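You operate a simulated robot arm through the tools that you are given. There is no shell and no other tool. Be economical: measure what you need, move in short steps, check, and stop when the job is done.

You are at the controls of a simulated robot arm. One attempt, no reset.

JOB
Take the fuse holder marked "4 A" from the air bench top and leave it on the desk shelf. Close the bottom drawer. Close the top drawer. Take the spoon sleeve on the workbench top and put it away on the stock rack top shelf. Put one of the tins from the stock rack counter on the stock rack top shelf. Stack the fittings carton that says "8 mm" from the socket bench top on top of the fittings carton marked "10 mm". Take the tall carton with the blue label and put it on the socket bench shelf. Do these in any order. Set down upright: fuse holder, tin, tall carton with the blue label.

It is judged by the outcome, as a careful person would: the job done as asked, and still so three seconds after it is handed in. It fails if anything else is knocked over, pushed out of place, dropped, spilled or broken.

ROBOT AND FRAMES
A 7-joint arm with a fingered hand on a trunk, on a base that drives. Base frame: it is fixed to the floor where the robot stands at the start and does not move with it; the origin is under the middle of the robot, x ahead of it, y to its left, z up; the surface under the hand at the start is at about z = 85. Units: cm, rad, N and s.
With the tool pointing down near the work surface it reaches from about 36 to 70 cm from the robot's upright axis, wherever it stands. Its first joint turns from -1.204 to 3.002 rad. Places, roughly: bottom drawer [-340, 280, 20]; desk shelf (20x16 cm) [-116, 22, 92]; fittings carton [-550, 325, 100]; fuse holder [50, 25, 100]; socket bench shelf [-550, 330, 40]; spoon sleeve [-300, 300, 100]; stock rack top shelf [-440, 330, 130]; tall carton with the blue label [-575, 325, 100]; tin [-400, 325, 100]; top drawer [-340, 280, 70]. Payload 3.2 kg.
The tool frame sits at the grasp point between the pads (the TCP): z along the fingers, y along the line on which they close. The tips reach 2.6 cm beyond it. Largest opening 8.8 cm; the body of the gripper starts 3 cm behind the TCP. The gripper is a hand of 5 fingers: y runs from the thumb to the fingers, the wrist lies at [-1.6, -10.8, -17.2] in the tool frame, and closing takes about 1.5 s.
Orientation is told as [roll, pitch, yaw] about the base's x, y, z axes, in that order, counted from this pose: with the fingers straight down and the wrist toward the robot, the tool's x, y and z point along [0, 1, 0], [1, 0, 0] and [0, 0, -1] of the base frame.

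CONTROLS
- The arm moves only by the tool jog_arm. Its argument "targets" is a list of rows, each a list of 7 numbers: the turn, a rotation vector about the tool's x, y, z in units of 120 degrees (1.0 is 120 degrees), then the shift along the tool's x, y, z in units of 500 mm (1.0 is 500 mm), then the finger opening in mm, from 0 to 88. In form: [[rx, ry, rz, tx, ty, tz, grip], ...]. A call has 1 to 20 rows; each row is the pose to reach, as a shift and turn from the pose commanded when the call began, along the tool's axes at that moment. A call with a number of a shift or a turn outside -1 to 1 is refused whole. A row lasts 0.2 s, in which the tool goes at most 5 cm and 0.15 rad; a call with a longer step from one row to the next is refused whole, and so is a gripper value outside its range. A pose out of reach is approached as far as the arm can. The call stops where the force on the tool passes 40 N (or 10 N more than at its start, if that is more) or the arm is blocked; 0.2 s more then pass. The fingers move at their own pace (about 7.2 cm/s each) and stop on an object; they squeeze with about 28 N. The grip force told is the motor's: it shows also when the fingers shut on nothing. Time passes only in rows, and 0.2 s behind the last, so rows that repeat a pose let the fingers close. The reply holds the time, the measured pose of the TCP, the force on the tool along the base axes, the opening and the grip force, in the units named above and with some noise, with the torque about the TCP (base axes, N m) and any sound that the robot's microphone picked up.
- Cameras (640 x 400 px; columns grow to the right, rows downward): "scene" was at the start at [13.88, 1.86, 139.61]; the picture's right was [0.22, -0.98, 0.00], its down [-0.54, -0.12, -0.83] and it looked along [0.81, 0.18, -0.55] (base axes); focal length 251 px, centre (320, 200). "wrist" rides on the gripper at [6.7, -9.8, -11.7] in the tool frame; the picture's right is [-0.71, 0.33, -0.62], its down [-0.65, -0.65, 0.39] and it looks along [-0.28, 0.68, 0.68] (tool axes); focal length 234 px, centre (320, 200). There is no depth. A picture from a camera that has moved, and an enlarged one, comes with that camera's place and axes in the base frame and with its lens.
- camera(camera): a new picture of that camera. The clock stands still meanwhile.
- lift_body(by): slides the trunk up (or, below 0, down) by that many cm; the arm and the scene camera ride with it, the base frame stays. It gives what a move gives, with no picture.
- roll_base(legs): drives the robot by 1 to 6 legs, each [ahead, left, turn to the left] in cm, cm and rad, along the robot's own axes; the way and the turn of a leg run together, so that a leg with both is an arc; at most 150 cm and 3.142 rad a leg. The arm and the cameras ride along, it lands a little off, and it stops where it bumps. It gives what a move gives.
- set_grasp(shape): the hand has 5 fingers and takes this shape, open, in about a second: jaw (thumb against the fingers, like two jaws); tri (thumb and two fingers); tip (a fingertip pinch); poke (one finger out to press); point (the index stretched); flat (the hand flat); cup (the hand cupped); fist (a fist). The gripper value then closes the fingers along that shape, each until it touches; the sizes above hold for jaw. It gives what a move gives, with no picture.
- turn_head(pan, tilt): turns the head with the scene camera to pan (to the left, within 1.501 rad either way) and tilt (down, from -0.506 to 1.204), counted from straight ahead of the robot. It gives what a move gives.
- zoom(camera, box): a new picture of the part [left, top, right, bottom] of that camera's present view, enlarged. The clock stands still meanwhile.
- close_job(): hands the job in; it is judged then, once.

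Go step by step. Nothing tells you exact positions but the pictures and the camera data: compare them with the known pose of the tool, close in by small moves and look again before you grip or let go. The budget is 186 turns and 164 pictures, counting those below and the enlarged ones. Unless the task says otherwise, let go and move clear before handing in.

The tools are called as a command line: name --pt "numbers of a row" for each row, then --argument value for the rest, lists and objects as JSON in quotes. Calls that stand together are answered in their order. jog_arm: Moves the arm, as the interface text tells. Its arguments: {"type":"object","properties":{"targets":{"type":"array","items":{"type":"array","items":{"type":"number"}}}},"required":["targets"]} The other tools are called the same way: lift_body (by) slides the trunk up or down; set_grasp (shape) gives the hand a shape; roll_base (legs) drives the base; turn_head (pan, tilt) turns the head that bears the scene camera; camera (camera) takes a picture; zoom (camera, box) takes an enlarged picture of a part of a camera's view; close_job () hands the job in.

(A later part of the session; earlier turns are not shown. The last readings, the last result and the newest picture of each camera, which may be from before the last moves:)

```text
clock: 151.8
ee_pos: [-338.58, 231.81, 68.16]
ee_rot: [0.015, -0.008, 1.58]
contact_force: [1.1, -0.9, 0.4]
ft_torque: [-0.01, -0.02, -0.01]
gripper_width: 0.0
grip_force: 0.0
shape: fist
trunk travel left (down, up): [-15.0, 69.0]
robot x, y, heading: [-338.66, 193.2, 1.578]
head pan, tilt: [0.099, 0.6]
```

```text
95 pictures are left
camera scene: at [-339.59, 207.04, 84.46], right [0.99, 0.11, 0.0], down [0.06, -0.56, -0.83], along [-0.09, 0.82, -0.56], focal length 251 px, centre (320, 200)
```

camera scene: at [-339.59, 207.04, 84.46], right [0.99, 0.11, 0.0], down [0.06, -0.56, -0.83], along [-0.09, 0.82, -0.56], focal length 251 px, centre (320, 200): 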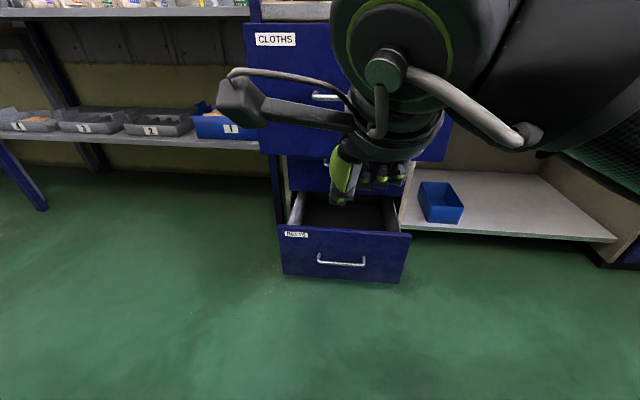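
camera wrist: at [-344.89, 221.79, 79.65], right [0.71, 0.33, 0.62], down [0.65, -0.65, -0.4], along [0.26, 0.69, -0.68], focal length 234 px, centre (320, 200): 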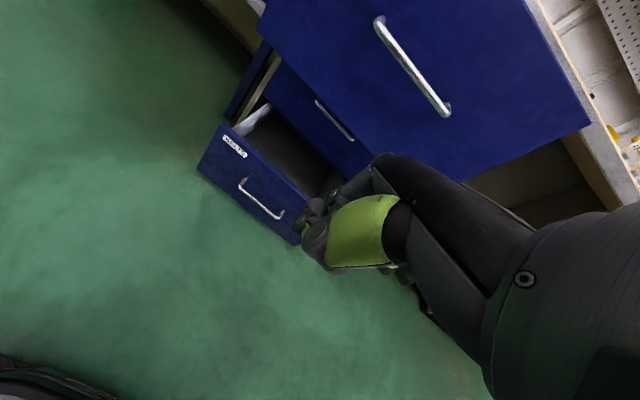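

lift_body --by 2

roll_base --legs '[[22, 0, 0]]'

camera --camera "wrist"

```text
clock: 152.5
ee_pos: [-338.53, 231.78, 70.17]
ee_rot: [0.013, -0.008, 1.578]
contact_force: [0.9, 0.4, -0.2]
ft_torque: [-0.02, 0.01, 0.02]
gripper_width: 0.01
grip_force: 0.1
shape: fist
trunk travel left (down, up): [-17.0, 67.0]
robot x, y, heading: [-338.77, 193.1, 1.576]
head pan, tilt: [0.099, 0.6]
```

```text
clock: 154.2
ee_pos: [-338.59, 253.94, 70.06]
ee_rot: [0.014, -0.009, 1.577]
contact_force: [-0.3, 0.0, 1.1]
ft_torque: [0.02, 0.01, 0.01]
gripper_width: 0.01
grip_force: 0.0
shape: fist
trunk travel left (down, up): [-17.0, 67.0]
robot x, y, heading: [-338.64, 215.18, 1.576]
head pan, tilt: [0.099, 0.6]
```

```text
94 pictures are left
camera wrist: at [-345.06, 243.95, 81.64], right [0.71, 0.33, 0.62], down [0.65, -0.65, -0.4], along [0.27, 0.69, -0.68], focal length 234 px, centre (320, 200)
```

wrist: 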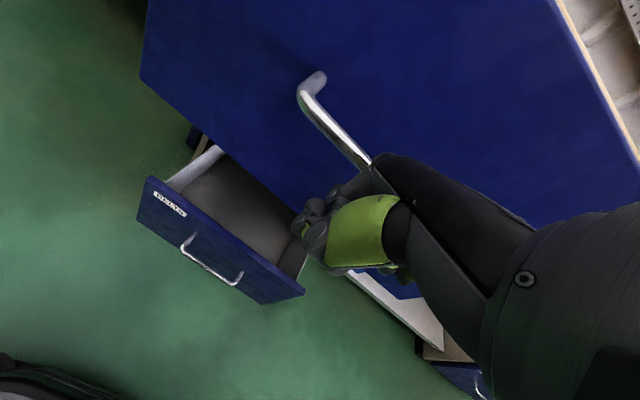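

Now I'm pushing forward with the arm in small steps.

jog_arm --pt "0 0 0 0 0.05 0 0" --pt "0 0 0 0 0.1 0 0" --pt "0 0 0 0 0.15 0 0" --pt "0 0 0 0 0.2 0 0" --pt "0 0 0 0 0.25 0 0" --pt "0 0 0 0 0.3 0 0"

camera --camera "wrist"

```text
clock: 155.6
ee_pos: [-338.87, 268.98, 70.21]
ee_rot: [0.013, -0.009, 1.577]
contact_force: [0.6, 0.3, -0.1]
ft_torque: [-0.02, -0.01, -0.01]
gripper_width: 0.0
grip_force: 0.1
shape: fist
trunk travel left (down, up): [-17.0, 67.0]
robot x, y, heading: [-339.23, 215.47, 1.58]
head pan, tilt: [0.099, 0.6]
```

```text
93 pictures are left
camera wrist: at [-345.18, 258.98, 81.71], right [0.71, 0.33, 0.62], down [0.65, -0.65, -0.4], along [0.27, 0.69, -0.68], focal length 234 px, centre (320, 200)
```

wrist: 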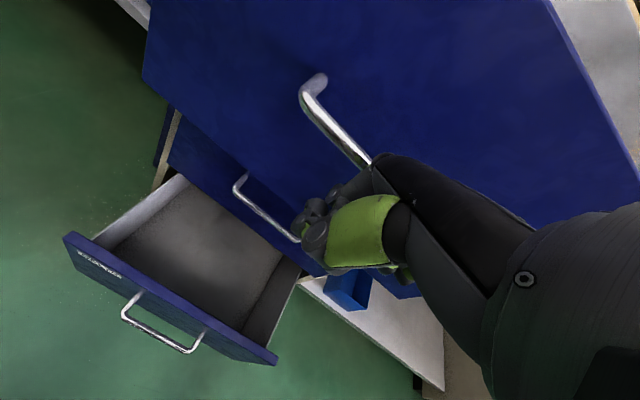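

The drawer moves in with the fist. I'm continuing to push until it stops.

jog_arm --pt "0 0 0 0 0.04 0 0" --pt "0 0 0 0 0.08 0 0" --pt "0 0 0 0 0.12 0 0" --pt "0 0 0 0 0.16 0 0" --pt "0 0 0 0 0.2 0 0" --pt "0 0 0 0 0.24 0 0"

camera --camera "wrist"

camera --camera "scene"

```text
clock: 156.9
ee_pos: [-338.75, 277.23, 68.59]
ee_rot: [0.016, -0.006, 1.576]
contact_force: [-0.3, -0.1, 0.2]
ft_torque: [0.0, -0.01, 0.02]
gripper_width: 0.0
grip_force: 0.2
shape: fist
out of reach, approached as far as the arm can: row 4, 5, 6
trunk travel left (down, up): [-17.0, 67.0]
robot x, y, heading: [-339.07, 215.04, 1.579]
head pan, tilt: [0.099, 0.6]
```

```text
92 pictures are left
camera wrist: at [-345.01, 267.2, 80.12], right [0.71, 0.33, 0.62], down [0.65, -0.65, -0.4], along [0.27, 0.69, -0.68], focal length 234 px, centre (320, 200)
```

wrist: 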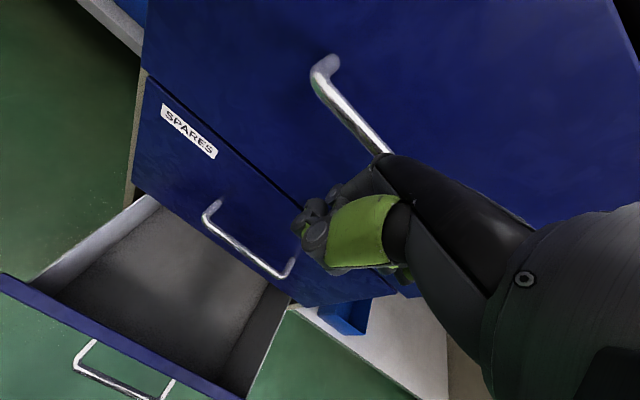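

```text
91 pictures are left
camera scene: at [-339.73, 229.17, 86.45], right [0.99, 0.11, 0.0], down [0.06, -0.56, -0.82], along [-0.09, 0.82, -0.57], focal length 251 px, centre (320, 200)
```

scene: 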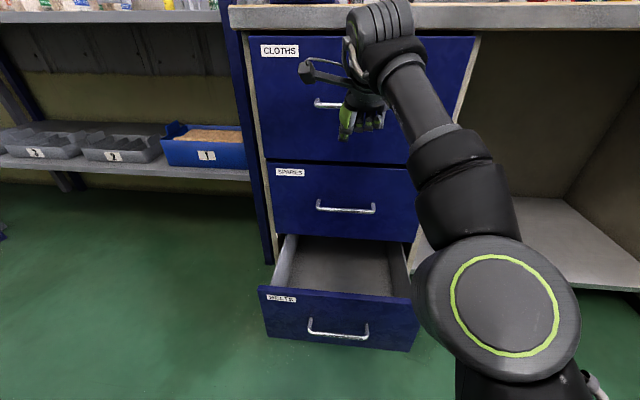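

The drawer is almost flush. To finish with a force-limited push, I'm backing the hand off slightly, moving the base 8 cm in, and pushing again.

jog_arm --pt "0 0 0 0 -0.06 -0.03 0" --pt "0 0 0 0 -0.12 -0.03 0" --pt "0 0 0 0 -0.2 -0.03 0"

roll_base --legs '[[8, 0, 0]]'

jog_arm --pt "0 0 0 0 0.03 0 0" --pt "0 0 0 0 0.06 0 0" --pt "0 0 0 0 0.09 0 0" --pt "0 0 0 0 0.12 0 0" --pt "0 0 0 0 0.15 0 0" --pt "0 0 0 0 0.18 0 0"

camera --camera "scene"

```text
clock: 157.8
ee_pos: [-338.45, 266.98, 70.01]
ee_rot: [0.016, -0.009, 1.577]
contact_force: [-1.1, 1.3, -0.3]
ft_torque: [-0.03, 0.0, 0.01]
gripper_width: 0.0
grip_force: 0.0
shape: fist
trunk travel left (down, up): [-17.0, 67.0]
robot x, y, heading: [-338.87, 215.17, 1.576]
head pan, tilt: [0.099, 0.6]
```

```text
clock: 158.8
ee_pos: [-338.51, 275.04, 69.9]
ee_rot: [0.014, -0.009, 1.579]
contact_force: [0.2, -0.3, 0.0]
ft_torque: [-0.03, 0.0, 0.0]
gripper_width: 0.03
grip_force: 0.0
shape: fist
trunk travel left (down, up): [-17.0, 67.0]
robot x, y, heading: [-339.01, 223.42, 1.579]
head pan, tilt: [0.099, 0.6]
```

```text
clock: 159.7
ee_pos: [-338.78, 279.09, 70.54]
ee_rot: [0.014, -0.007, 1.586]
contact_force: [3.6, -25.3, 6.0]
ft_torque: [0.92, 0.01, -0.33]
gripper_width: 8.32
grip_force: 0.1
shape: fist
trunk travel left (down, up): [-17.0, 67.0]
robot x, y, heading: [-339.19, 223.16, 1.575]
head pan, tilt: [0.099, 0.6]
stopped in row 4: the force on the tool passed its limit at 48 N (the readings are from after the stop); the commanded pose is now the measured one
```

```text
90 pictures are left
camera scene: at [-339.71, 236.66, 86.55], right [0.99, 0.1, 0.0], down [0.06, -0.56, -0.83], along [-0.09, 0.82, -0.56], focal length 251 px, centre (320, 200)
```

scene: 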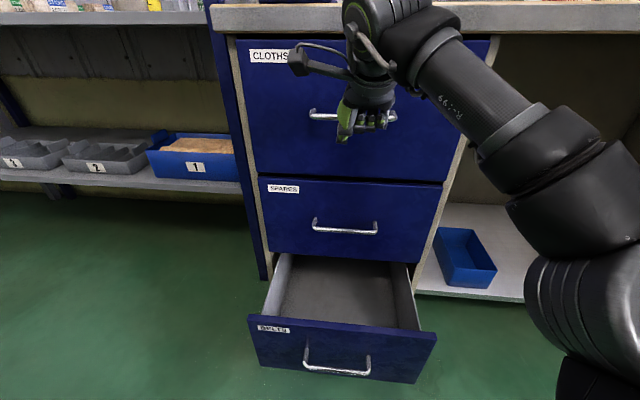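

It resisted firmly at 48 N, so it should be shut. I'm zooming in on the edges to verify.

zoom --camera "scene" --box '[200, 10, 340, 210]'

zoom --camera "scene" --box '[380, 10, 520, 210]'

```text
2.00 times, centred on (270, 110) of scene
camera zoom: at [-339.71, 236.66, 86.55], right [0.99, 0.1, 0.0], down [0.06, -0.56, -0.83], along [-0.09, 0.82, -0.56], focal length 501 px, centre (420, 380)
```

zoom: 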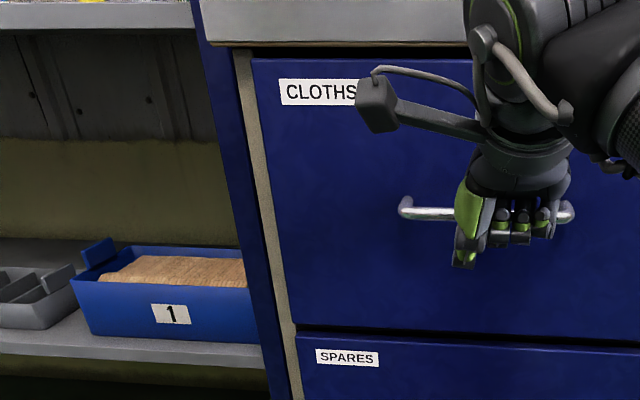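

```text
2.00 times, centred on (450, 110) of scene
camera zoom: at [-339.71, 236.66, 86.55], right [0.99, 0.1, 0.0], down [0.06, -0.56, -0.83], along [-0.09, 0.82, -0.56], focal length 501 px, centre (60, 380)
```

zoom: 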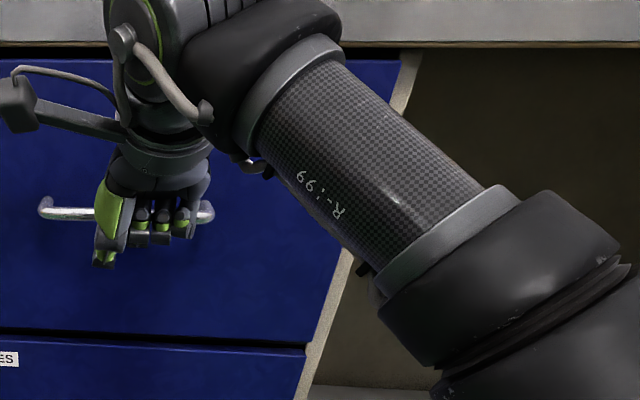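

The top drawer is flush. Now the bottom one: I'm backing off and lowering the fist in front of it.

jog_arm --pt "0 0 0 0 -0.05 0 0" --pt "0 0 0 0 -0.1 0 0" --pt "0 0 0 0 -0.18 0 0"

roll_base --legs '[[-17, 0, 0]]'

lift_body --by -17

jog_arm --pt "0 0 0 0 0 0.08 0" --pt "0 0 0 0 0 0.16 0" --pt "0 0 0 0 0 0.24 0" --pt "0 0 0 0 0 0.32 0" --pt "0 0 0 0 0 0.4 0" --pt "0 0 0 0 0 0.48 0" --pt "0 0 0 0 0 0.56 0" --pt "0 0 0 0 0 0.64 0"

camera --camera "wrist"

camera --camera "scene"

```text
clock: 160.5
ee_pos: [-338.63, 270.68, 70.18]
ee_rot: [0.013, -0.002, 1.584]
contact_force: [-0.7, 0.9, -1.0]
ft_torque: [0.02, -0.01, 0.03]
gripper_width: 8.34
grip_force: 0.1
shape: fist
trunk travel left (down, up): [-17.0, 67.0]
robot x, y, heading: [-338.93, 223.24, 1.584]
head pan, tilt: [0.099, 0.6]
```

```text
clock: 162.0
ee_pos: [-338.49, 253.5, 70.26]
ee_rot: [0.013, -0.001, 1.586]
contact_force: [0.1, -0.1, 0.2]
ft_torque: [-0.01, -0.02, 0.02]
gripper_width: 8.35
grip_force: 0.0
shape: fist
trunk travel left (down, up): [-17.0, 67.0]
robot x, y, heading: [-338.61, 206.25, 1.576]
head pan, tilt: [0.099, 0.6]
```

```text
clock: 163.9
ee_pos: [-338.59, 253.65, 53.15]
ee_rot: [0.012, -0.002, 1.585]
contact_force: [-0.5, -0.5, -0.5]
ft_torque: [-0.02, 0.0, 0.03]
gripper_width: 8.34
grip_force: 0.0
shape: fist
trunk travel left (down, up): [0.0, 84.0]
robot x, y, heading: [-338.84, 206.36, 1.578]
head pan, tilt: [0.099, 0.6]
```

```text
clock: 165.7
ee_pos: [-338.95, 253.64, 21.22]
ee_rot: [0.014, -0.003, 1.583]
contact_force: [-0.3, 0.9, -0.3]
ft_torque: [0.02, 0.02, 0.01]
gripper_width: 8.37
grip_force: 0.0
shape: fist
trunk travel left (down, up): [0.0, 84.0]
robot x, y, heading: [-338.77, 206.43, 1.578]
head pan, tilt: [0.099, 0.6]
```

```text
87 pictures are left
camera wrist: at [-345.33, 243.62, 32.72], right [0.71, 0.34, 0.62], down [0.65, -0.64, -0.4], along [0.26, 0.69, -0.68], focal length 234 px, centre (320, 200)
```

wrist: 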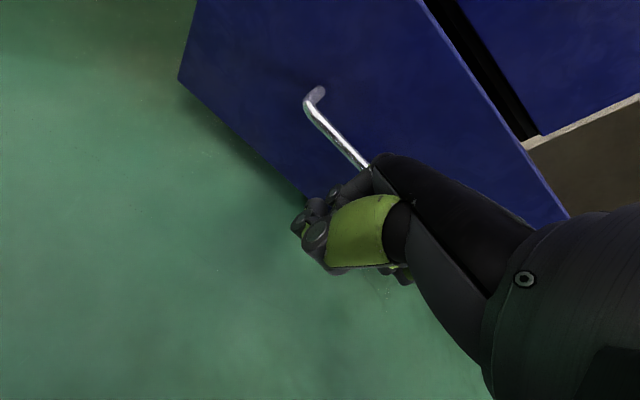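

```text
86 pictures are left
camera scene: at [-339.68, 220.05, 69.46], right [0.99, 0.11, 0.0], down [0.06, -0.56, -0.83], along [-0.09, 0.82, -0.56], focal length 251 px, centre (320, 200)
```

scene: 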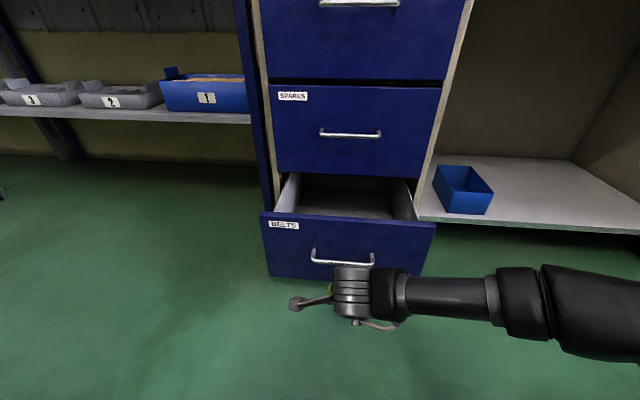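

The fist faces the bottom drawer's handle. I'm pushing forward.

jog_arm --pt "0 0 0 0 0.05 0 0" --pt "0 0 0 0 0.1 0 0" --pt "0 0 0 0 0.15 0 0" --pt "0 0 0 0 0.2 0 0" --pt "0 0 0 0 0.25 0 0" --pt "0 0 0 0 0.3 0 0" --pt "0 0 0 0 0.35 0 0"

camera --camera "scene"

```text
clock: 167.3
ee_pos: [-339.23, 271.09, 21.37]
ee_rot: [0.013, -0.002, 1.585]
contact_force: [0.8, -1.2, 3.3]
ft_torque: [0.13, -0.07, 0.0]
gripper_width: 8.34
grip_force: 0.1
shape: fist
trunk travel left (down, up): [0.0, 84.0]
robot x, y, heading: [-338.94, 206.07, 1.58]
head pan, tilt: [0.099, 0.6]
```

```text
85 pictures are left
camera scene: at [-339.68, 220.02, 69.47], right [0.99, 0.11, 0.0], down [0.06, -0.56, -0.83], along [-0.09, 0.82, -0.56], focal length 251 px, centre (320, 200)
```

scene: 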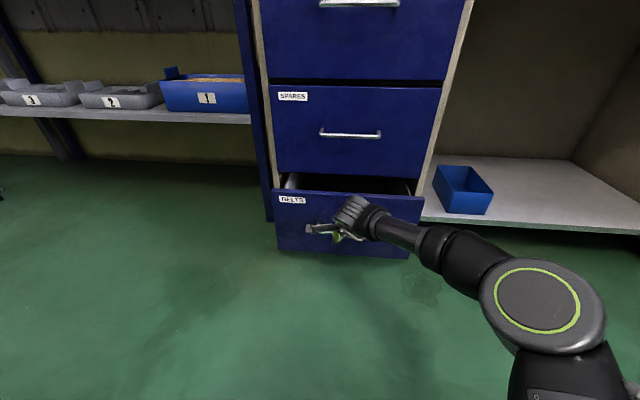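

jog_arm --pt "0 0 0 0 -0.05 0 0" --pt "0 0 0 0 -0.12 0 0" --pt "0 0 0 0 -0.2 0 0" --pt "0 0 0 0 -0.26 0 0"

roll_base --legs '[[11, 0, 0]]'

jog_arm --pt "0 0 0 0 0.05 0 0" --pt "0 0 0 0 0.09 0 0" --pt "0 0 0 0 0.13 0 0" --pt "0 0 0 0 0.17 0 0" --pt "0 0 0 0 0.2 0 0" --pt "0 0 0 0 0.23 0 0" --pt "0 0 0 0 0.26 0 0" --pt "0 0 0 0 0.29 0 0" --pt "0 0 0 0 0.32 0 0"

camera --camera "scene"

```text
clock: 168.3
ee_pos: [-339.07, 258.24, 21.18]
ee_rot: [0.012, -0.002, 1.582]
contact_force: [0.7, -0.2, -0.7]
ft_torque: [-0.02, 0.0, -0.01]
gripper_width: 8.35
grip_force: 0.1
shape: fist
trunk travel left (down, up): [0.0, 84.0]
robot x, y, heading: [-338.8, 206.3, 1.58]
head pan, tilt: [0.099, 0.6]
```

```text
clock: 169.5
ee_pos: [-339.26, 269.02, 21.15]
ee_rot: [0.013, -0.004, 1.585]
contact_force: [-0.7, 0.4, -0.2]
ft_torque: [0.03, 0.03, 0.02]
gripper_width: 8.38
grip_force: 0.1
shape: fist
trunk travel left (down, up): [0.0, 84.0]
robot x, y, heading: [-339.29, 217.32, 1.579]
head pan, tilt: [0.099, 0.6]
```

```text
clock: 171.3
ee_pos: [-339.56, 282.48, 20.83]
ee_rot: [0.007, 0.015, 1.583]
contact_force: [1.9, -6.3, 2.4]
ft_torque: [0.29, -0.21, 0.11]
gripper_width: 8.37
grip_force: 0.1
shape: fist
trunk travel left (down, up): [0.0, 84.0]
robot x, y, heading: [-339.12, 217.29, 1.575]
head pan, tilt: [0.099, 0.6]
stopped in row 8: the force on the tool passed its limit at 68 N (the readings are from after the stop); the commanded pose is now the measured one
```

```text
84 pictures are left
camera scene: at [-339.75, 230.96, 69.47], right [0.99, 0.11, 0.0], down [0.06, -0.56, -0.83], along [-0.09, 0.82, -0.56], focal length 251 px, centre (320, 200)
```

scene: 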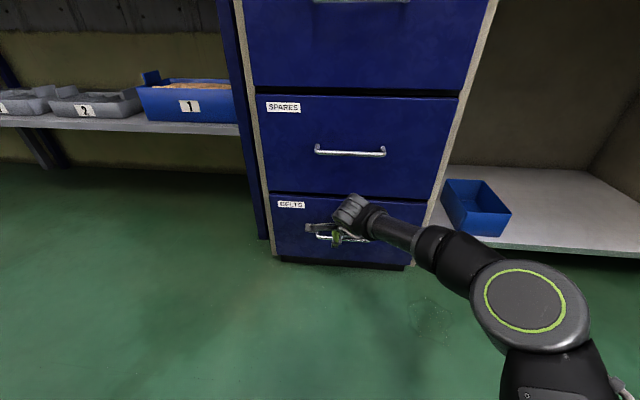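

The bottom drawer hit its stop and looks flush. I'm retreating, raising the trunk and going to look at the tins close up.

jog_arm --pt "0 0 0 0 -0.06 0 0" --pt "0 0 0 0 -0.14 0 0" --pt "0 0 0 0 -0.22 0 0" --pt "0 0 0 0 -0.3 0 0"

roll_base --legs '[[-15, 0, 0]]'

lift_body --by 55

set_grasp --shape "jaw"

zoom --camera "scene" --box '[220, 150, 460, 400]'

roll_base --legs '[[0, 62, 0]]'

turn_head --pan 0.0 --tilt 0.3

camera --camera "scene"

```text
clock: 172.3
ee_pos: [-339.35, 267.48, 20.95]
ee_rot: [0.006, 0.015, 1.585]
contact_force: [-4.4, -0.7, 0.6]
ft_torque: [-0.04, -0.25, 0.18]
gripper_width: 8.34
grip_force: 0.1
shape: fist
trunk travel left (down, up): [0.0, 84.0]
robot x, y, heading: [-338.81, 217.44, 1.579]
head pan, tilt: [0.099, 0.6]
```

```text
clock: 173.7
ee_pos: [-339.04, 252.49, 21.03]
ee_rot: [0.005, 0.015, 1.582]
contact_force: [-3.6, -2.3, 3.3]
ft_torque: [0.03, -0.27, 0.21]
gripper_width: 8.36
grip_force: 0.0
shape: fist
trunk travel left (down, up): [0.0, 84.0]
robot x, y, heading: [-338.96, 202.24, 1.576]
head pan, tilt: [0.099, 0.6]
```

```text
refused: 55 is not a number from -40 to 40
```

```text
clock: 174.6
ee_pos: [-339.08, 252.43, 20.99]
ee_rot: [0.006, 0.017, 1.583]
contact_force: [-0.8, -0.5, -0.1]
ft_torque: [0.03, -0.01, -0.03]
gripper_width: 8.75
grip_force: 0.0
shape: jaw
trunk travel left (down, up): [0.0, 84.0]
robot x, y, heading: [-339.28, 202.22, 1.579]
head pan, tilt: [0.099, 0.6]
```

```text
1.60 times, centred on (340, 275) of scene
camera zoom: at [-339.65, 215.91, 69.45], right [0.99, 0.1, 0.0], down [0.06, -0.56, -0.83], along [-0.09, 0.82, -0.56], focal length 401 px, centre (288, 80)
```

zoom: 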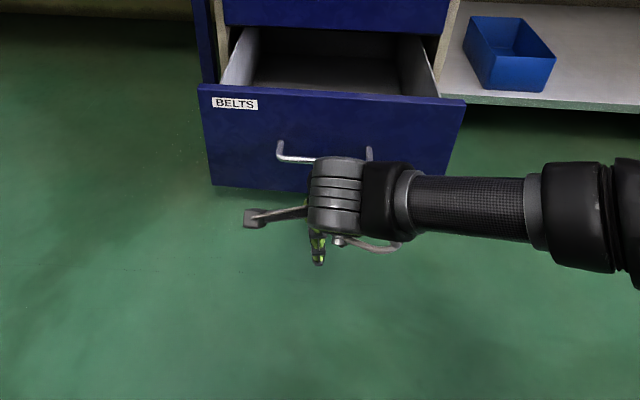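

```text
clock: 178.0
ee_pos: [-400.87, 252.35, 20.93]
ee_rot: [0.008, 0.015, 1.58]
contact_force: [-0.2, 0.2, -0.5]
ft_torque: [0.01, -0.01, -0.01]
gripper_width: 8.77
grip_force: 0.0
shape: jaw
trunk travel left (down, up): [0.0, 84.0]
robot x, y, heading: [-400.78, 202.12, 1.569]
head pan, tilt: [0.099, 0.6]
```

```text
clock: 178.8
ee_pos: [-400.93, 252.05, 20.99]
ee_rot: [0.006, 0.014, 1.579]
contact_force: [-0.9, 0.1, 0.5]
ft_torque: [0.02, 0.03, 0.06]
gripper_width: 8.8
grip_force: 0.2
shape: jaw
trunk travel left (down, up): [0.0, 84.0]
robot x, y, heading: [-400.91, 201.97, 1.571]
head pan, tilt: [0.0, 0.3]
```

```text
82 pictures are left
camera scene: at [-400.75, 216.25, 72.2], right [1.0, 0.0, 0.0], down [0.0, -0.3, -0.95], along [0.0, 0.95, -0.3], focal length 251 px, centre (320, 200)
```

scene: 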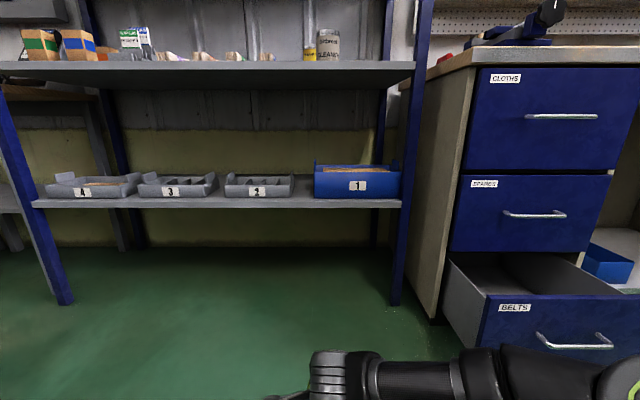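

Retreating dragged the bottom drawer open again; the fist had hooked its handle. I'll redo the push beside the handle this time.

roll_base --legs '[[-6, 0, 0], [0, -47.5, 0]]'

set_grasp --shape "fist"

turn_head --pan 0.0 --tilt 0.6

camera --camera "scene"

camera --camera "wrist"

```text
clock: 182.2
ee_pos: [-353.43, 246.21, 20.88]
ee_rot: [0.009, 0.015, 1.578]
contact_force: [0.0, -0.2, 0.4]
ft_torque: [-0.02, -0.03, -0.02]
gripper_width: 8.8
grip_force: 0.1
shape: jaw
trunk travel left (down, up): [0.0, 84.0]
robot x, y, heading: [-353.3, 196.16, 1.57]
head pan, tilt: [0.0, 0.3]
```

```text
clock: 183.1
ee_pos: [-353.36, 246.4, 20.95]
ee_rot: [0.006, 0.013, 1.576]
contact_force: [0.0, 0.2, -0.1]
ft_torque: [-0.03, -0.02, 0.0]
gripper_width: 0.0
grip_force: 0.1
shape: fist
trunk travel left (down, up): [0.0, 84.0]
robot x, y, heading: [-353.42, 196.25, 1.574]
head pan, tilt: [0.0, 0.3]
```

```text
clock: 183.9
ee_pos: [-353.4, 246.25, 21.03]
ee_rot: [0.008, 0.013, 1.576]
contact_force: [0.1, 0.6, -0.1]
ft_torque: [-0.01, 0.02, -0.03]
gripper_width: 0.0
grip_force: 0.1
shape: fist
trunk travel left (down, up): [0.0, 84.0]
robot x, y, heading: [-353.44, 196.12, 1.569]
head pan, tilt: [0.0, 0.6]
```

```text
81 pictures are left
camera scene: at [-353.26, 209.8, 69.47], right [1.0, 0.0, 0.0], down [0.0, -0.56, -0.83], along [0.0, 0.83, -0.56], focal length 251 px, centre (320, 200)
```

scene: 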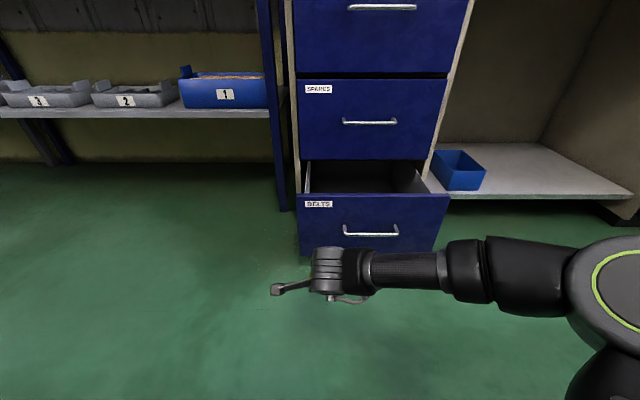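

```text
80 pictures are left
camera wrist: at [-359.83, 236.55, 32.7], right [0.71, 0.35, 0.61], down [0.65, -0.65, -0.38], along [0.27, 0.67, -0.69], focal length 234 px, centre (320, 200)
```

wrist: 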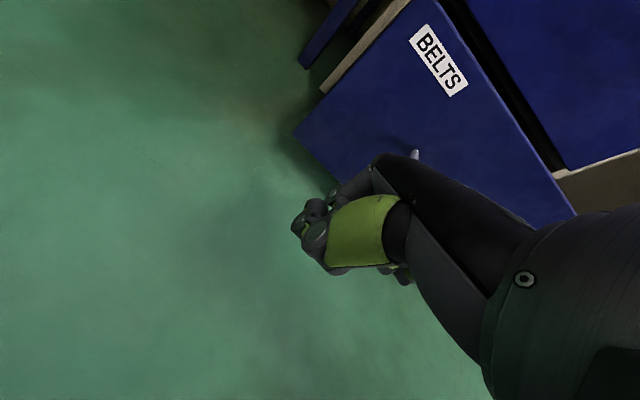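

The fist is now left of the handle. I'm pushing on the bare face in two stages.

roll_base --legs '[[10, 0, 0]]'

jog_arm --pt "0 0 0 0 0.05 0 0" --pt "0 0 0 0 0.1 0 0" --pt "0 0 0 0 0.15 0 0" --pt "0 0 0 0 0.2 0 0" --pt "0 0 0 0 0.25 0 0" --pt "0 0 0 0 0.3 0 0"

jog_arm --pt "0 0 0 0 -0.05 0 0" --pt "0 0 0 0 -0.12 0 0" --pt "0 0 0 0 -0.2 0 0" --pt "0 0 0 0 -0.26 0 0"

camera --camera "scene"

```text
clock: 185.1
ee_pos: [-353.38, 256.33, 20.96]
ee_rot: [0.008, 0.015, 1.579]
contact_force: [0.0, -0.2, -0.4]
ft_torque: [-0.04, -0.02, 0.02]
gripper_width: 0.01
grip_force: 0.0
shape: fist
trunk travel left (down, up): [0.0, 84.0]
robot x, y, heading: [-353.67, 205.74, 1.571]
head pan, tilt: [0.0, 0.6]
```

```text
clock: 186.5
ee_pos: [-353.5, 271.39, 20.77]
ee_rot: [0.007, 0.016, 1.578]
contact_force: [0.2, 0.6, 0.2]
ft_torque: [-0.03, 0.02, -0.02]
gripper_width: 0.03
grip_force: 0.1
shape: fist
trunk travel left (down, up): [0.0, 84.0]
robot x, y, heading: [-353.44, 206.24, 1.57]
head pan, tilt: [0.0, 0.6]
```

```text
clock: 187.5
ee_pos: [-353.27, 258.31, 20.94]
ee_rot: [0.006, 0.015, 1.577]
contact_force: [0.4, 0.4, -0.1]
ft_torque: [0.02, 0.01, 0.0]
gripper_width: 0.0
grip_force: 0.0
shape: fist
trunk travel left (down, up): [0.0, 84.0]
robot x, y, heading: [-353.72, 206.13, 1.569]
head pan, tilt: [0.0, 0.6]
```

```text
79 pictures are left
camera scene: at [-353.27, 219.77, 69.46], right [1.0, 0.0, 0.0], down [0.0, -0.56, -0.83], along [0.0, 0.83, -0.56], focal length 251 px, centre (320, 200)
```

scene: 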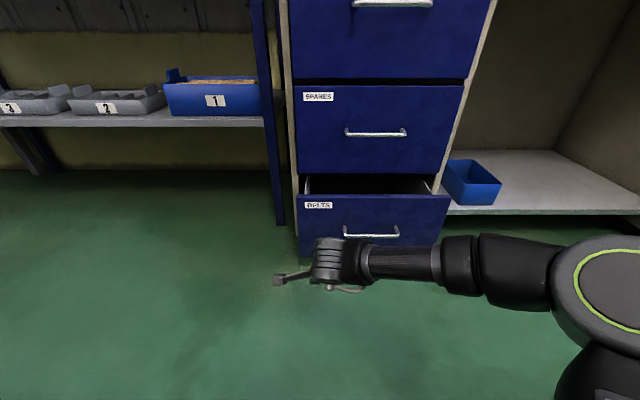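

It partly closed and did not follow the hand back. I'm moving in and pushing the rest.

roll_base --legs '[[12, 0, 0]]'

jog_arm --pt "0 0 0 0 0.05 0 0" --pt "0 0 0 0 0.09 0 0" --pt "0 0 0 0 0.13 0 0" --pt "0 0 0 0 0.17 0 0" --pt "0 0 0 0 0.2 0 0" --pt "0 0 0 0 0.23 0 0" --pt "0 0 0 0 0.26 0 0" --pt "0 0 0 0 0.29 0 0" --pt "0 0 0 0 0.32 0 0"

jog_arm --pt "0 0 0 0 -0.05 0 0" --pt "0 0 0 0 -0.12 0 0" --pt "0 0 0 0 -0.2 0 0" --pt "0 0 0 0 -0.28 0 0"

camera --camera "scene"

```text
clock: 188.7
ee_pos: [-353.38, 270.26, 20.94]
ee_rot: [0.007, 0.015, 1.579]
contact_force: [-0.4, 0.4, -1.0]
ft_torque: [0.01, 0.02, 0.0]
gripper_width: 0.02
grip_force: 0.0
shape: fist
trunk travel left (down, up): [0.0, 84.0]
robot x, y, heading: [-353.19, 218.14, 1.57]
head pan, tilt: [0.0, 0.6]
```

```text
clock: 190.3
ee_pos: [-353.39, 282.5, 20.46]
ee_rot: [0.005, 0.029, 1.576]
contact_force: [1.1, -9.1, 2.6]
ft_torque: [0.57, 0.01, -0.11]
gripper_width: 0.0
grip_force: 0.0
shape: fist
trunk travel left (down, up): [0.0, 84.0]
robot x, y, heading: [-353.45, 217.87, 1.569]
head pan, tilt: [0.0, 0.6]
stopped in row 8: the force on the tool passed its limit at 74 N (the readings are from after the stop); the commanded pose is now the measured one
```

```text
clock: 191.3
ee_pos: [-353.36, 268.63, 21.04]
ee_rot: [0.006, 0.029, 1.576]
contact_force: [0.1, -0.4, -0.3]
ft_torque: [-0.02, 0.0, 0.02]
gripper_width: 0.03
grip_force: 0.1
shape: fist
trunk travel left (down, up): [0.0, 84.0]
robot x, y, heading: [-353.38, 217.82, 1.567]
head pan, tilt: [0.0, 0.6]
```

```text
78 pictures are left
camera scene: at [-353.26, 231.81, 69.46], right [1.0, 0.0, 0.0], down [0.0, -0.57, -0.82], along [0.0, 0.82, -0.57], focal length 251 px, centre (320, 200)
```

scene: 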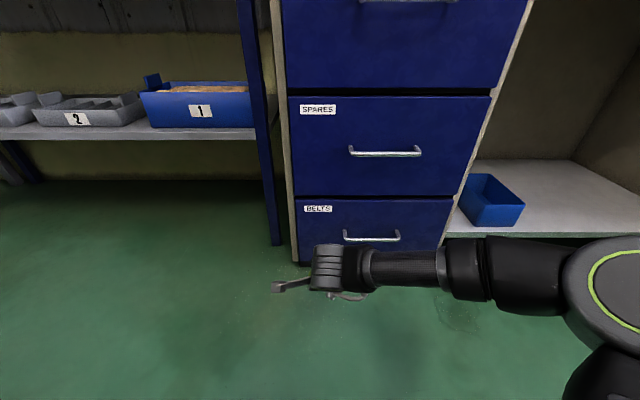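

Both drawers are closed and stay closed. Now the tins: I'm backing out, raising the trunk and moving in front of the rack.

roll_base --legs '[[-20, 0, 0]]'

lift_body --by 40

lift_body --by 18

set_grasp --shape "jaw"

roll_base --legs '[[0, 45, 0]]'

turn_head --pan 0.0 --tilt 0.35

camera --camera "scene"

```text
clock: 192.9
ee_pos: [-353.31, 248.62, 20.98]
ee_rot: [0.006, 0.03, 1.576]
contact_force: [-0.1, -0.3, -0.2]
ft_torque: [0.01, 0.03, 0.01]
gripper_width: 0.0
grip_force: 0.0
shape: fist
trunk travel left (down, up): [0.0, 84.0]
robot x, y, heading: [-353.55, 198.22, 1.57]
head pan, tilt: [0.0, 0.6]
```

```text
clock: 196.8
ee_pos: [-353.32, 248.7, 60.9]
ee_rot: [0.006, 0.03, 1.576]
contact_force: [1.5, 0.8, -0.1]
ft_torque: [-0.03, 0.03, -0.02]
gripper_width: 0.01
grip_force: 0.1
shape: fist
trunk travel left (down, up): [-40.0, 44.0]
robot x, y, heading: [-353.39, 198.24, 1.572]
head pan, tilt: [0.0, 0.6]
```

```text
clock: 198.8
ee_pos: [-353.33, 248.64, 78.89]
ee_rot: [0.004, 0.031, 1.576]
contact_force: [0.2, 0.6, 0.8]
ft_torque: [0.02, -0.01, -0.01]
gripper_width: 0.02
grip_force: 0.1
shape: fist
trunk travel left (down, up): [-58.0, 26.0]
robot x, y, heading: [-353.53, 198.42, 1.567]
head pan, tilt: [0.0, 0.6]
```

```text
clock: 199.7
ee_pos: [-353.35, 248.75, 78.87]
ee_rot: [0.006, 0.03, 1.576]
contact_force: [0.7, -0.4, -0.6]
ft_torque: [-0.01, 0.06, -0.03]
gripper_width: 8.8
grip_force: 0.2
shape: jaw
trunk travel left (down, up): [-58.0, 26.0]
robot x, y, heading: [-353.58, 198.12, 1.577]
head pan, tilt: [0.0, 0.6]
```

```text
clock: 202.4
ee_pos: [-398.46, 248.52, 78.91]
ee_rot: [0.003, 0.03, 1.58]
contact_force: [-0.4, 0.4, -0.3]
ft_torque: [0.01, 0.0, 0.0]
gripper_width: 8.75
grip_force: 0.0
shape: jaw
trunk travel left (down, up): [-58.0, 26.0]
robot x, y, heading: [-398.18, 197.76, 1.577]
head pan, tilt: [0.0, 0.6]
```

```text
clock: 203.1
ee_pos: [-398.54, 248.53, 78.89]
ee_rot: [0.003, 0.03, 1.582]
contact_force: [0.4, -0.6, 0.0]
ft_torque: [0.0, -0.03, 0.02]
gripper_width: 8.77
grip_force: 0.2
shape: jaw
trunk travel left (down, up): [-58.0, 26.0]
robot x, y, heading: [-398.83, 198.01, 1.577]
head pan, tilt: [0.0, 0.351]
```

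```text
77 pictures are left
camera scene: at [-398.23, 212.27, 129.73], right [1.0, 0.0, 0.0], down [0.0, -0.34, -0.94], along [0.0, 0.94, -0.34], focal length 251 px, centre (320, 200)
```

scene: 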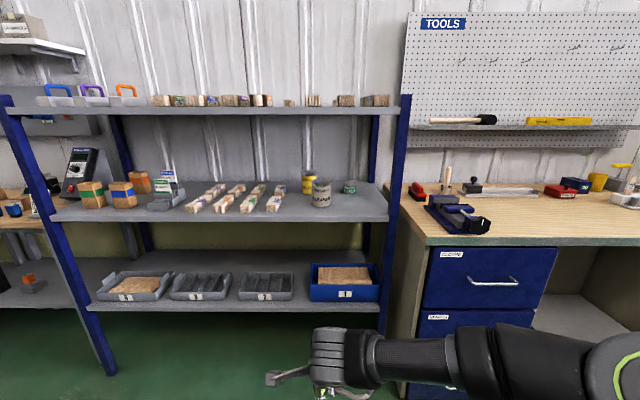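

zoom --camera "scene" --box '[270, 150, 410, 240]'

```text
4.44 times, centred on (340, 195) of scene
camera zoom: at [-398.23, 212.27, 129.73], right [1.0, 0.0, 0.0], down [0.0, -0.34, -0.94], along [0.0, 0.94, -0.34], focal length 1114 px, centre (231, 222)
```

zoom: 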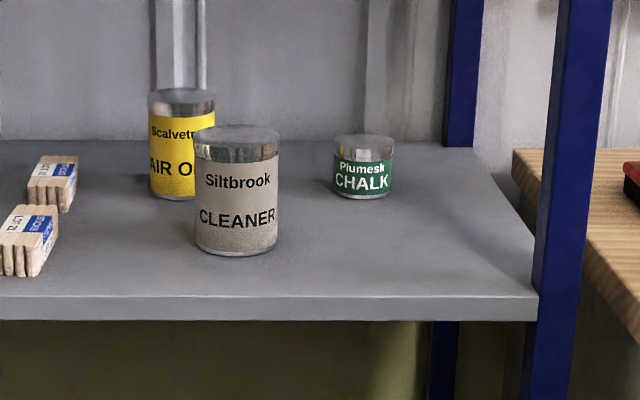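

The counter is at z ≈ 91; CLEANER is about 8 cm wide and 11 cm tall at (-398, 312), AIR OIL 7.4 cm wide, CHALK 6.8 cm at (-384, 328). A horizontal grasp from the front would suit both levels, so I'm testing in free space whether the arm can hold the hand horizontal.

jog_arm --pt "-0.0385 0.0385 0.0385 0 0 -0.03 88" --pt "-0.077 0.077 0.077 0 0 -0.06 88" --pt "-0.1155 0.1155 0.1155 0 0 -0.09 88" --pt "-0.154 0.154 0.154 0 0 -0.12 88" --pt "-0.1925 0.1925 0.1925 0 0 -0.15 88" --pt "-0.231 0.231 0.231 0 0 -0.18 88" --pt "-0.2695 0.2695 0.2695 0 0 -0.21 88" --pt "-0.308 0.308 0.308 0 0 -0.24 88" --pt "-0.3465 0.3465 0.3465 0 0 -0.27 88" --pt "-0.385 0.385 0.385 0 0 -0.3 88" --pt "-0.4235 0.4235 0.4235 0 0 -0.33 88" --pt "-0.462 0.462 0.462 0 0 -0.36 88" --pt "-0.5005 0.5005 0.5005 0 0 -0.38 88" --pt "-0.539 0.539 0.539 0 0 -0.4 88" --pt "-0.577 0.577 0.577 0 0 -0.4 88"

camera --camera "scene"

```text
clock: 206.3
ee_pos: [-398.48, 249.14, 98.85]
ee_rot: [1.541, 0.004, 0.01]
contact_force: [-1.0, 0.2, 0.2]
ft_torque: [-0.01, -0.01, 0.0]
gripper_width: 8.78
grip_force: 0.0
shape: jaw
trunk travel left (down, up): [-58.0, 26.0]
robot x, y, heading: [-398.36, 197.77, 1.575]
head pan, tilt: [0.0, 0.351]
```

```text
75 pictures are left
camera scene: at [-398.29, 212.31, 129.73], right [1.0, 0.0, 0.0], down [0.0, -0.34, -0.94], along [0.0, 0.94, -0.34], focal length 251 px, centre (320, 200)
```

scene: 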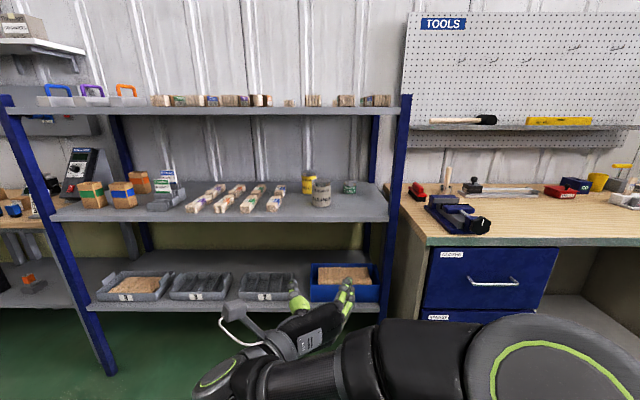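

The hand holds horizontal well (fingers forward, closing left-right). I'm levelling it and driving toward the CLEANER tin, stopping short of it.

jog_arm --pt "0 0.0143 0 0 0 0 88" --pt "0 0.0143 0 0 0.008 0 88"

roll_base --legs '[[42, 0, 0]]'

turn_head --pan 0.0 --tilt 0.7

camera --camera "scene"

camera --camera "wrist"

```text
clock: 206.9
ee_pos: [-397.94, 249.27, 98.95]
ee_rot: [1.569, 0.004, 0.008]
contact_force: [-0.8, 0.5, 0.1]
ft_torque: [-0.01, -0.01, 0.0]
gripper_width: 8.79
grip_force: 0.0
shape: jaw
trunk travel left (down, up): [-58.0, 26.0]
robot x, y, heading: [-398.51, 197.96, 1.577]
head pan, tilt: [0.0, 0.351]
```

```text
clock: 209.5
ee_pos: [-398.47, 291.3, 98.85]
ee_rot: [1.571, 0.004, 0.013]
contact_force: [0.5, 0.2, -0.2]
ft_torque: [0.0, 0.03, 0.04]
gripper_width: 8.77
grip_force: 0.0
shape: jaw
trunk travel left (down, up): [-58.0, 26.0]
robot x, y, heading: [-398.72, 240.09, 1.574]
head pan, tilt: [0.0, 0.351]
```

```text
clock: 210.3
ee_pos: [-398.38, 291.32, 98.92]
ee_rot: [1.571, 0.004, 0.014]
contact_force: [0.2, -0.4, -0.4]
ft_torque: [0.0, 0.0, -0.01]
gripper_width: 8.78
grip_force: 0.1
shape: jaw
trunk travel left (down, up): [-58.0, 26.0]
robot x, y, heading: [-398.56, 240.14, 1.579]
head pan, tilt: [0.0, 0.7]
```

```text
74 pictures are left
camera scene: at [-398.56, 253.61, 126.6], right [1.0, 0.01, 0.0], down [0.01, -0.64, -0.77], along [-0.01, 0.77, -0.64], focal length 251 px, centre (320, 200)
```

scene: 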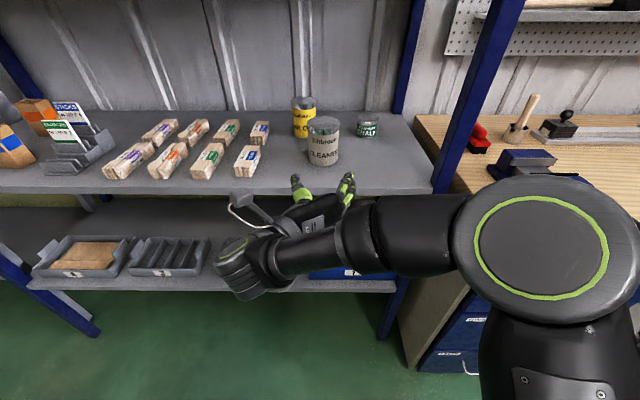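

```text
73 pictures are left
camera wrist: at [-407.9, 279.35, 105.39], right [0.34, -0.62, -0.71], down [-0.66, 0.38, -0.65], along [0.67, 0.69, -0.28], focal length 234 px, centre (320, 200)
```

wrist: 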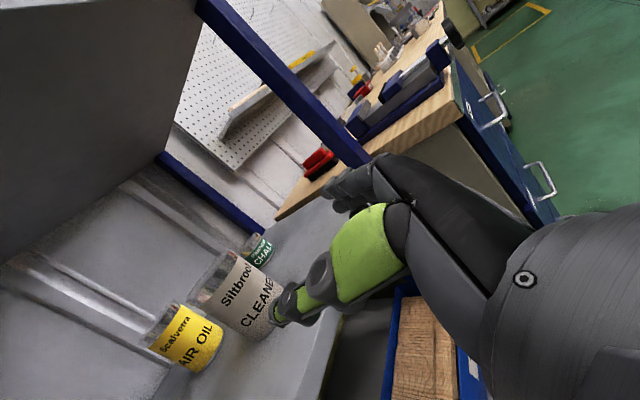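

The hand is lined up with the CLEANER tin (x ≈ -398.4). To keep the elbow away from the rack's right post, I'll extend the arm forward rather than drive.

jog_arm --pt "0 0 0 0 0 0.05 88" --pt "0 0 0 0 0 0.1 88" --pt "0 0 0 0 0 0.15 88" --pt "0 0 0 0 0 0.2 88"

camera --camera "scene"

camera --camera "wrist"

```text
clock: 211.3
ee_pos: [-398.57, 301.45, 98.74]
ee_rot: [1.57, 0.003, 0.015]
contact_force: [0.0, 1.3, -0.6]
ft_torque: [-0.01, 0.0, -0.01]
gripper_width: 8.77
grip_force: 0.0
shape: jaw
trunk travel left (down, up): [-58.0, 26.0]
robot x, y, heading: [-398.35, 240.05, 1.579]
head pan, tilt: [0.0, 0.7]
```

```text
72 pictures are left
camera scene: at [-398.57, 253.66, 126.59], right [1.0, 0.01, 0.0], down [0.01, -0.64, -0.76], along [-0.01, 0.76, -0.64], focal length 251 px, centre (320, 200)
```

scene: 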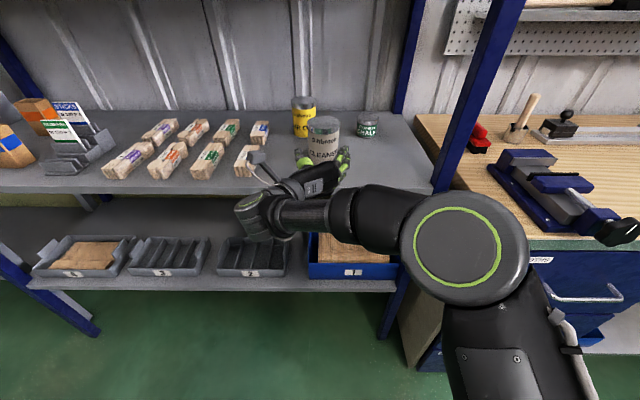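

```text
71 pictures are left
camera wrist: at [-408.07, 289.46, 105.35], right [0.34, -0.62, -0.71], down [-0.66, 0.38, -0.65], along [0.67, 0.69, -0.28], focal length 234 px, centre (320, 200)
```

wrist: 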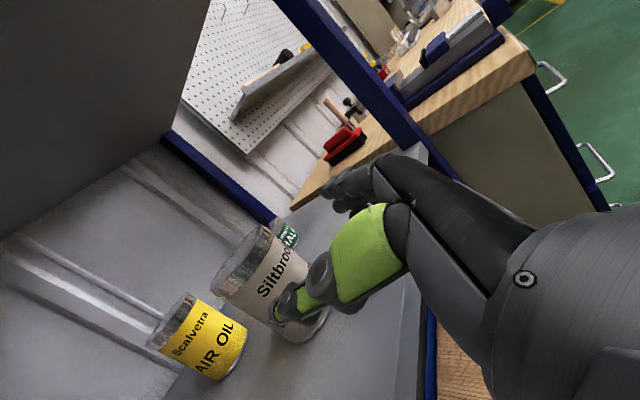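

zoom --camera "scene" --box '[260, 90, 390, 210]'

```text
3.33 times, centred on (325, 150) of scene
camera zoom: at [-398.57, 253.66, 126.59], right [1.0, 0.01, 0.0], down [0.01, -0.64, -0.76], along [-0.01, 0.76, -0.64], focal length 835 px, centre (303, 367)
```

zoom: 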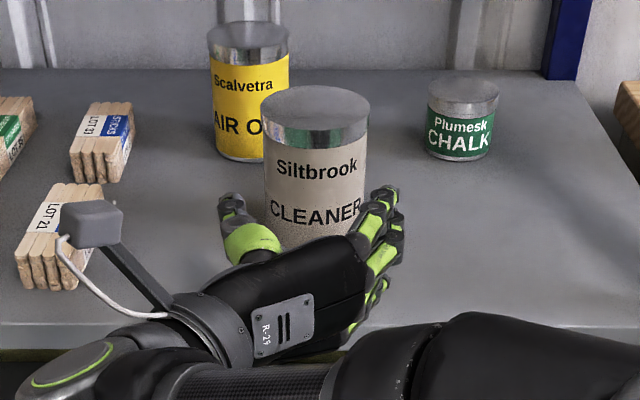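

Thumb and fingers straddle the tin well (tin about 7.7 cm). I'm advancing with a 2 mm shift right.

jog_arm --pt "0 0 0 0 0.005 0.03 88" --pt "0 0 0 0 0.005 0.06 88" --pt "0 0 0 0 0.005 0.09 88" --pt "0 0 0 0 0.005 0.12 88"

zoom --camera "scene" --box '[260, 90, 390, 210]'

```text
clock: 212.3
ee_pos: [-398.52, 307.41, 98.87]
ee_rot: [1.569, 0.002, 0.014]
contact_force: [-0.1, 0.1, 0.3]
ft_torque: [0.01, 0.01, 0.0]
gripper_width: 8.78
grip_force: 0.1
shape: jaw
trunk travel left (down, up): [-58.0, 26.0]
robot x, y, heading: [-398.61, 240.42, 1.58]
head pan, tilt: [0.0, 0.7]
```

```text
3.33 times, centred on (325, 150) of scene
camera zoom: at [-398.57, 253.64, 126.59], right [1.0, 0.01, 0.0], down [0.01, -0.64, -0.76], along [-0.01, 0.76, -0.64], focal length 835 px, centre (303, 367)
```

zoom: 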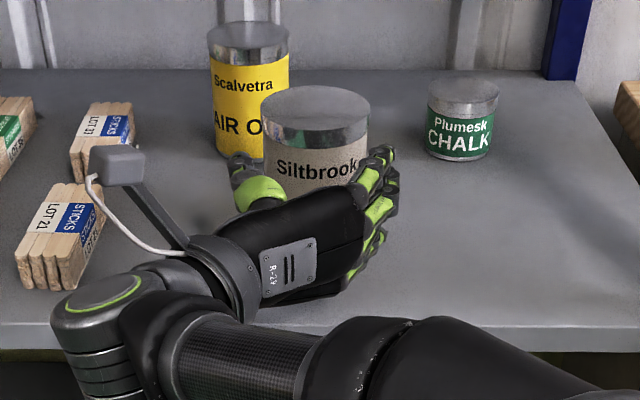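

jog_arm --pt "0 0 0 0 0 0.025 88" --pt "0 0 0 0 0 0.05 88" --pt "0 0 0 0 0 0.066 88"

zoom --camera "scene" --box '[260, 90, 390, 210]'

camera --camera "wrist"

```text
clock: 213.2
ee_pos: [-398.42, 310.74, 98.9]
ee_rot: [1.571, 0.002, 0.014]
contact_force: [-0.4, -0.4, -0.4]
ft_torque: [0.04, -0.04, 0.03]
gripper_width: 8.79
grip_force: 0.0
shape: jaw
trunk travel left (down, up): [-58.0, 26.0]
robot x, y, heading: [-398.64, 239.95, 1.582]
head pan, tilt: [0.0, 0.7]
```

```text
3.33 times, centred on (325, 150) of scene
camera zoom: at [-398.56, 253.63, 126.59], right [1.0, 0.01, 0.0], down [0.01, -0.64, -0.76], along [-0.01, 0.76, -0.64], focal length 835 px, centre (303, 367)
```

zoom: 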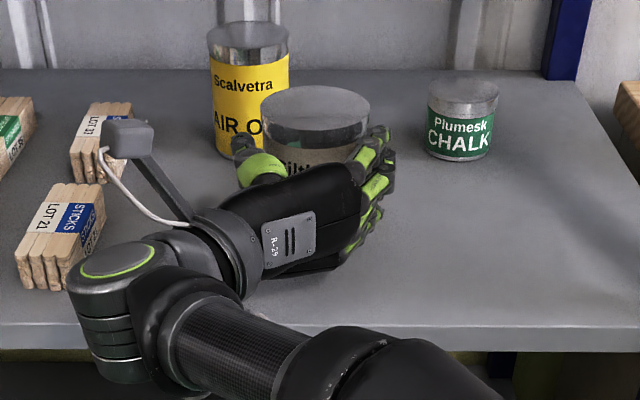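

```text
67 pictures are left
camera wrist: at [-407.92, 298.68, 105.4], right [0.34, -0.62, -0.71], down [-0.66, 0.38, -0.65], along [0.67, 0.69, -0.28], focal length 234 px, centre (320, 200)
```

wrist: 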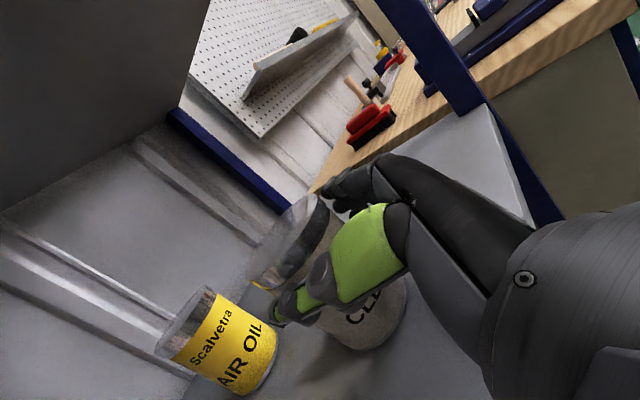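

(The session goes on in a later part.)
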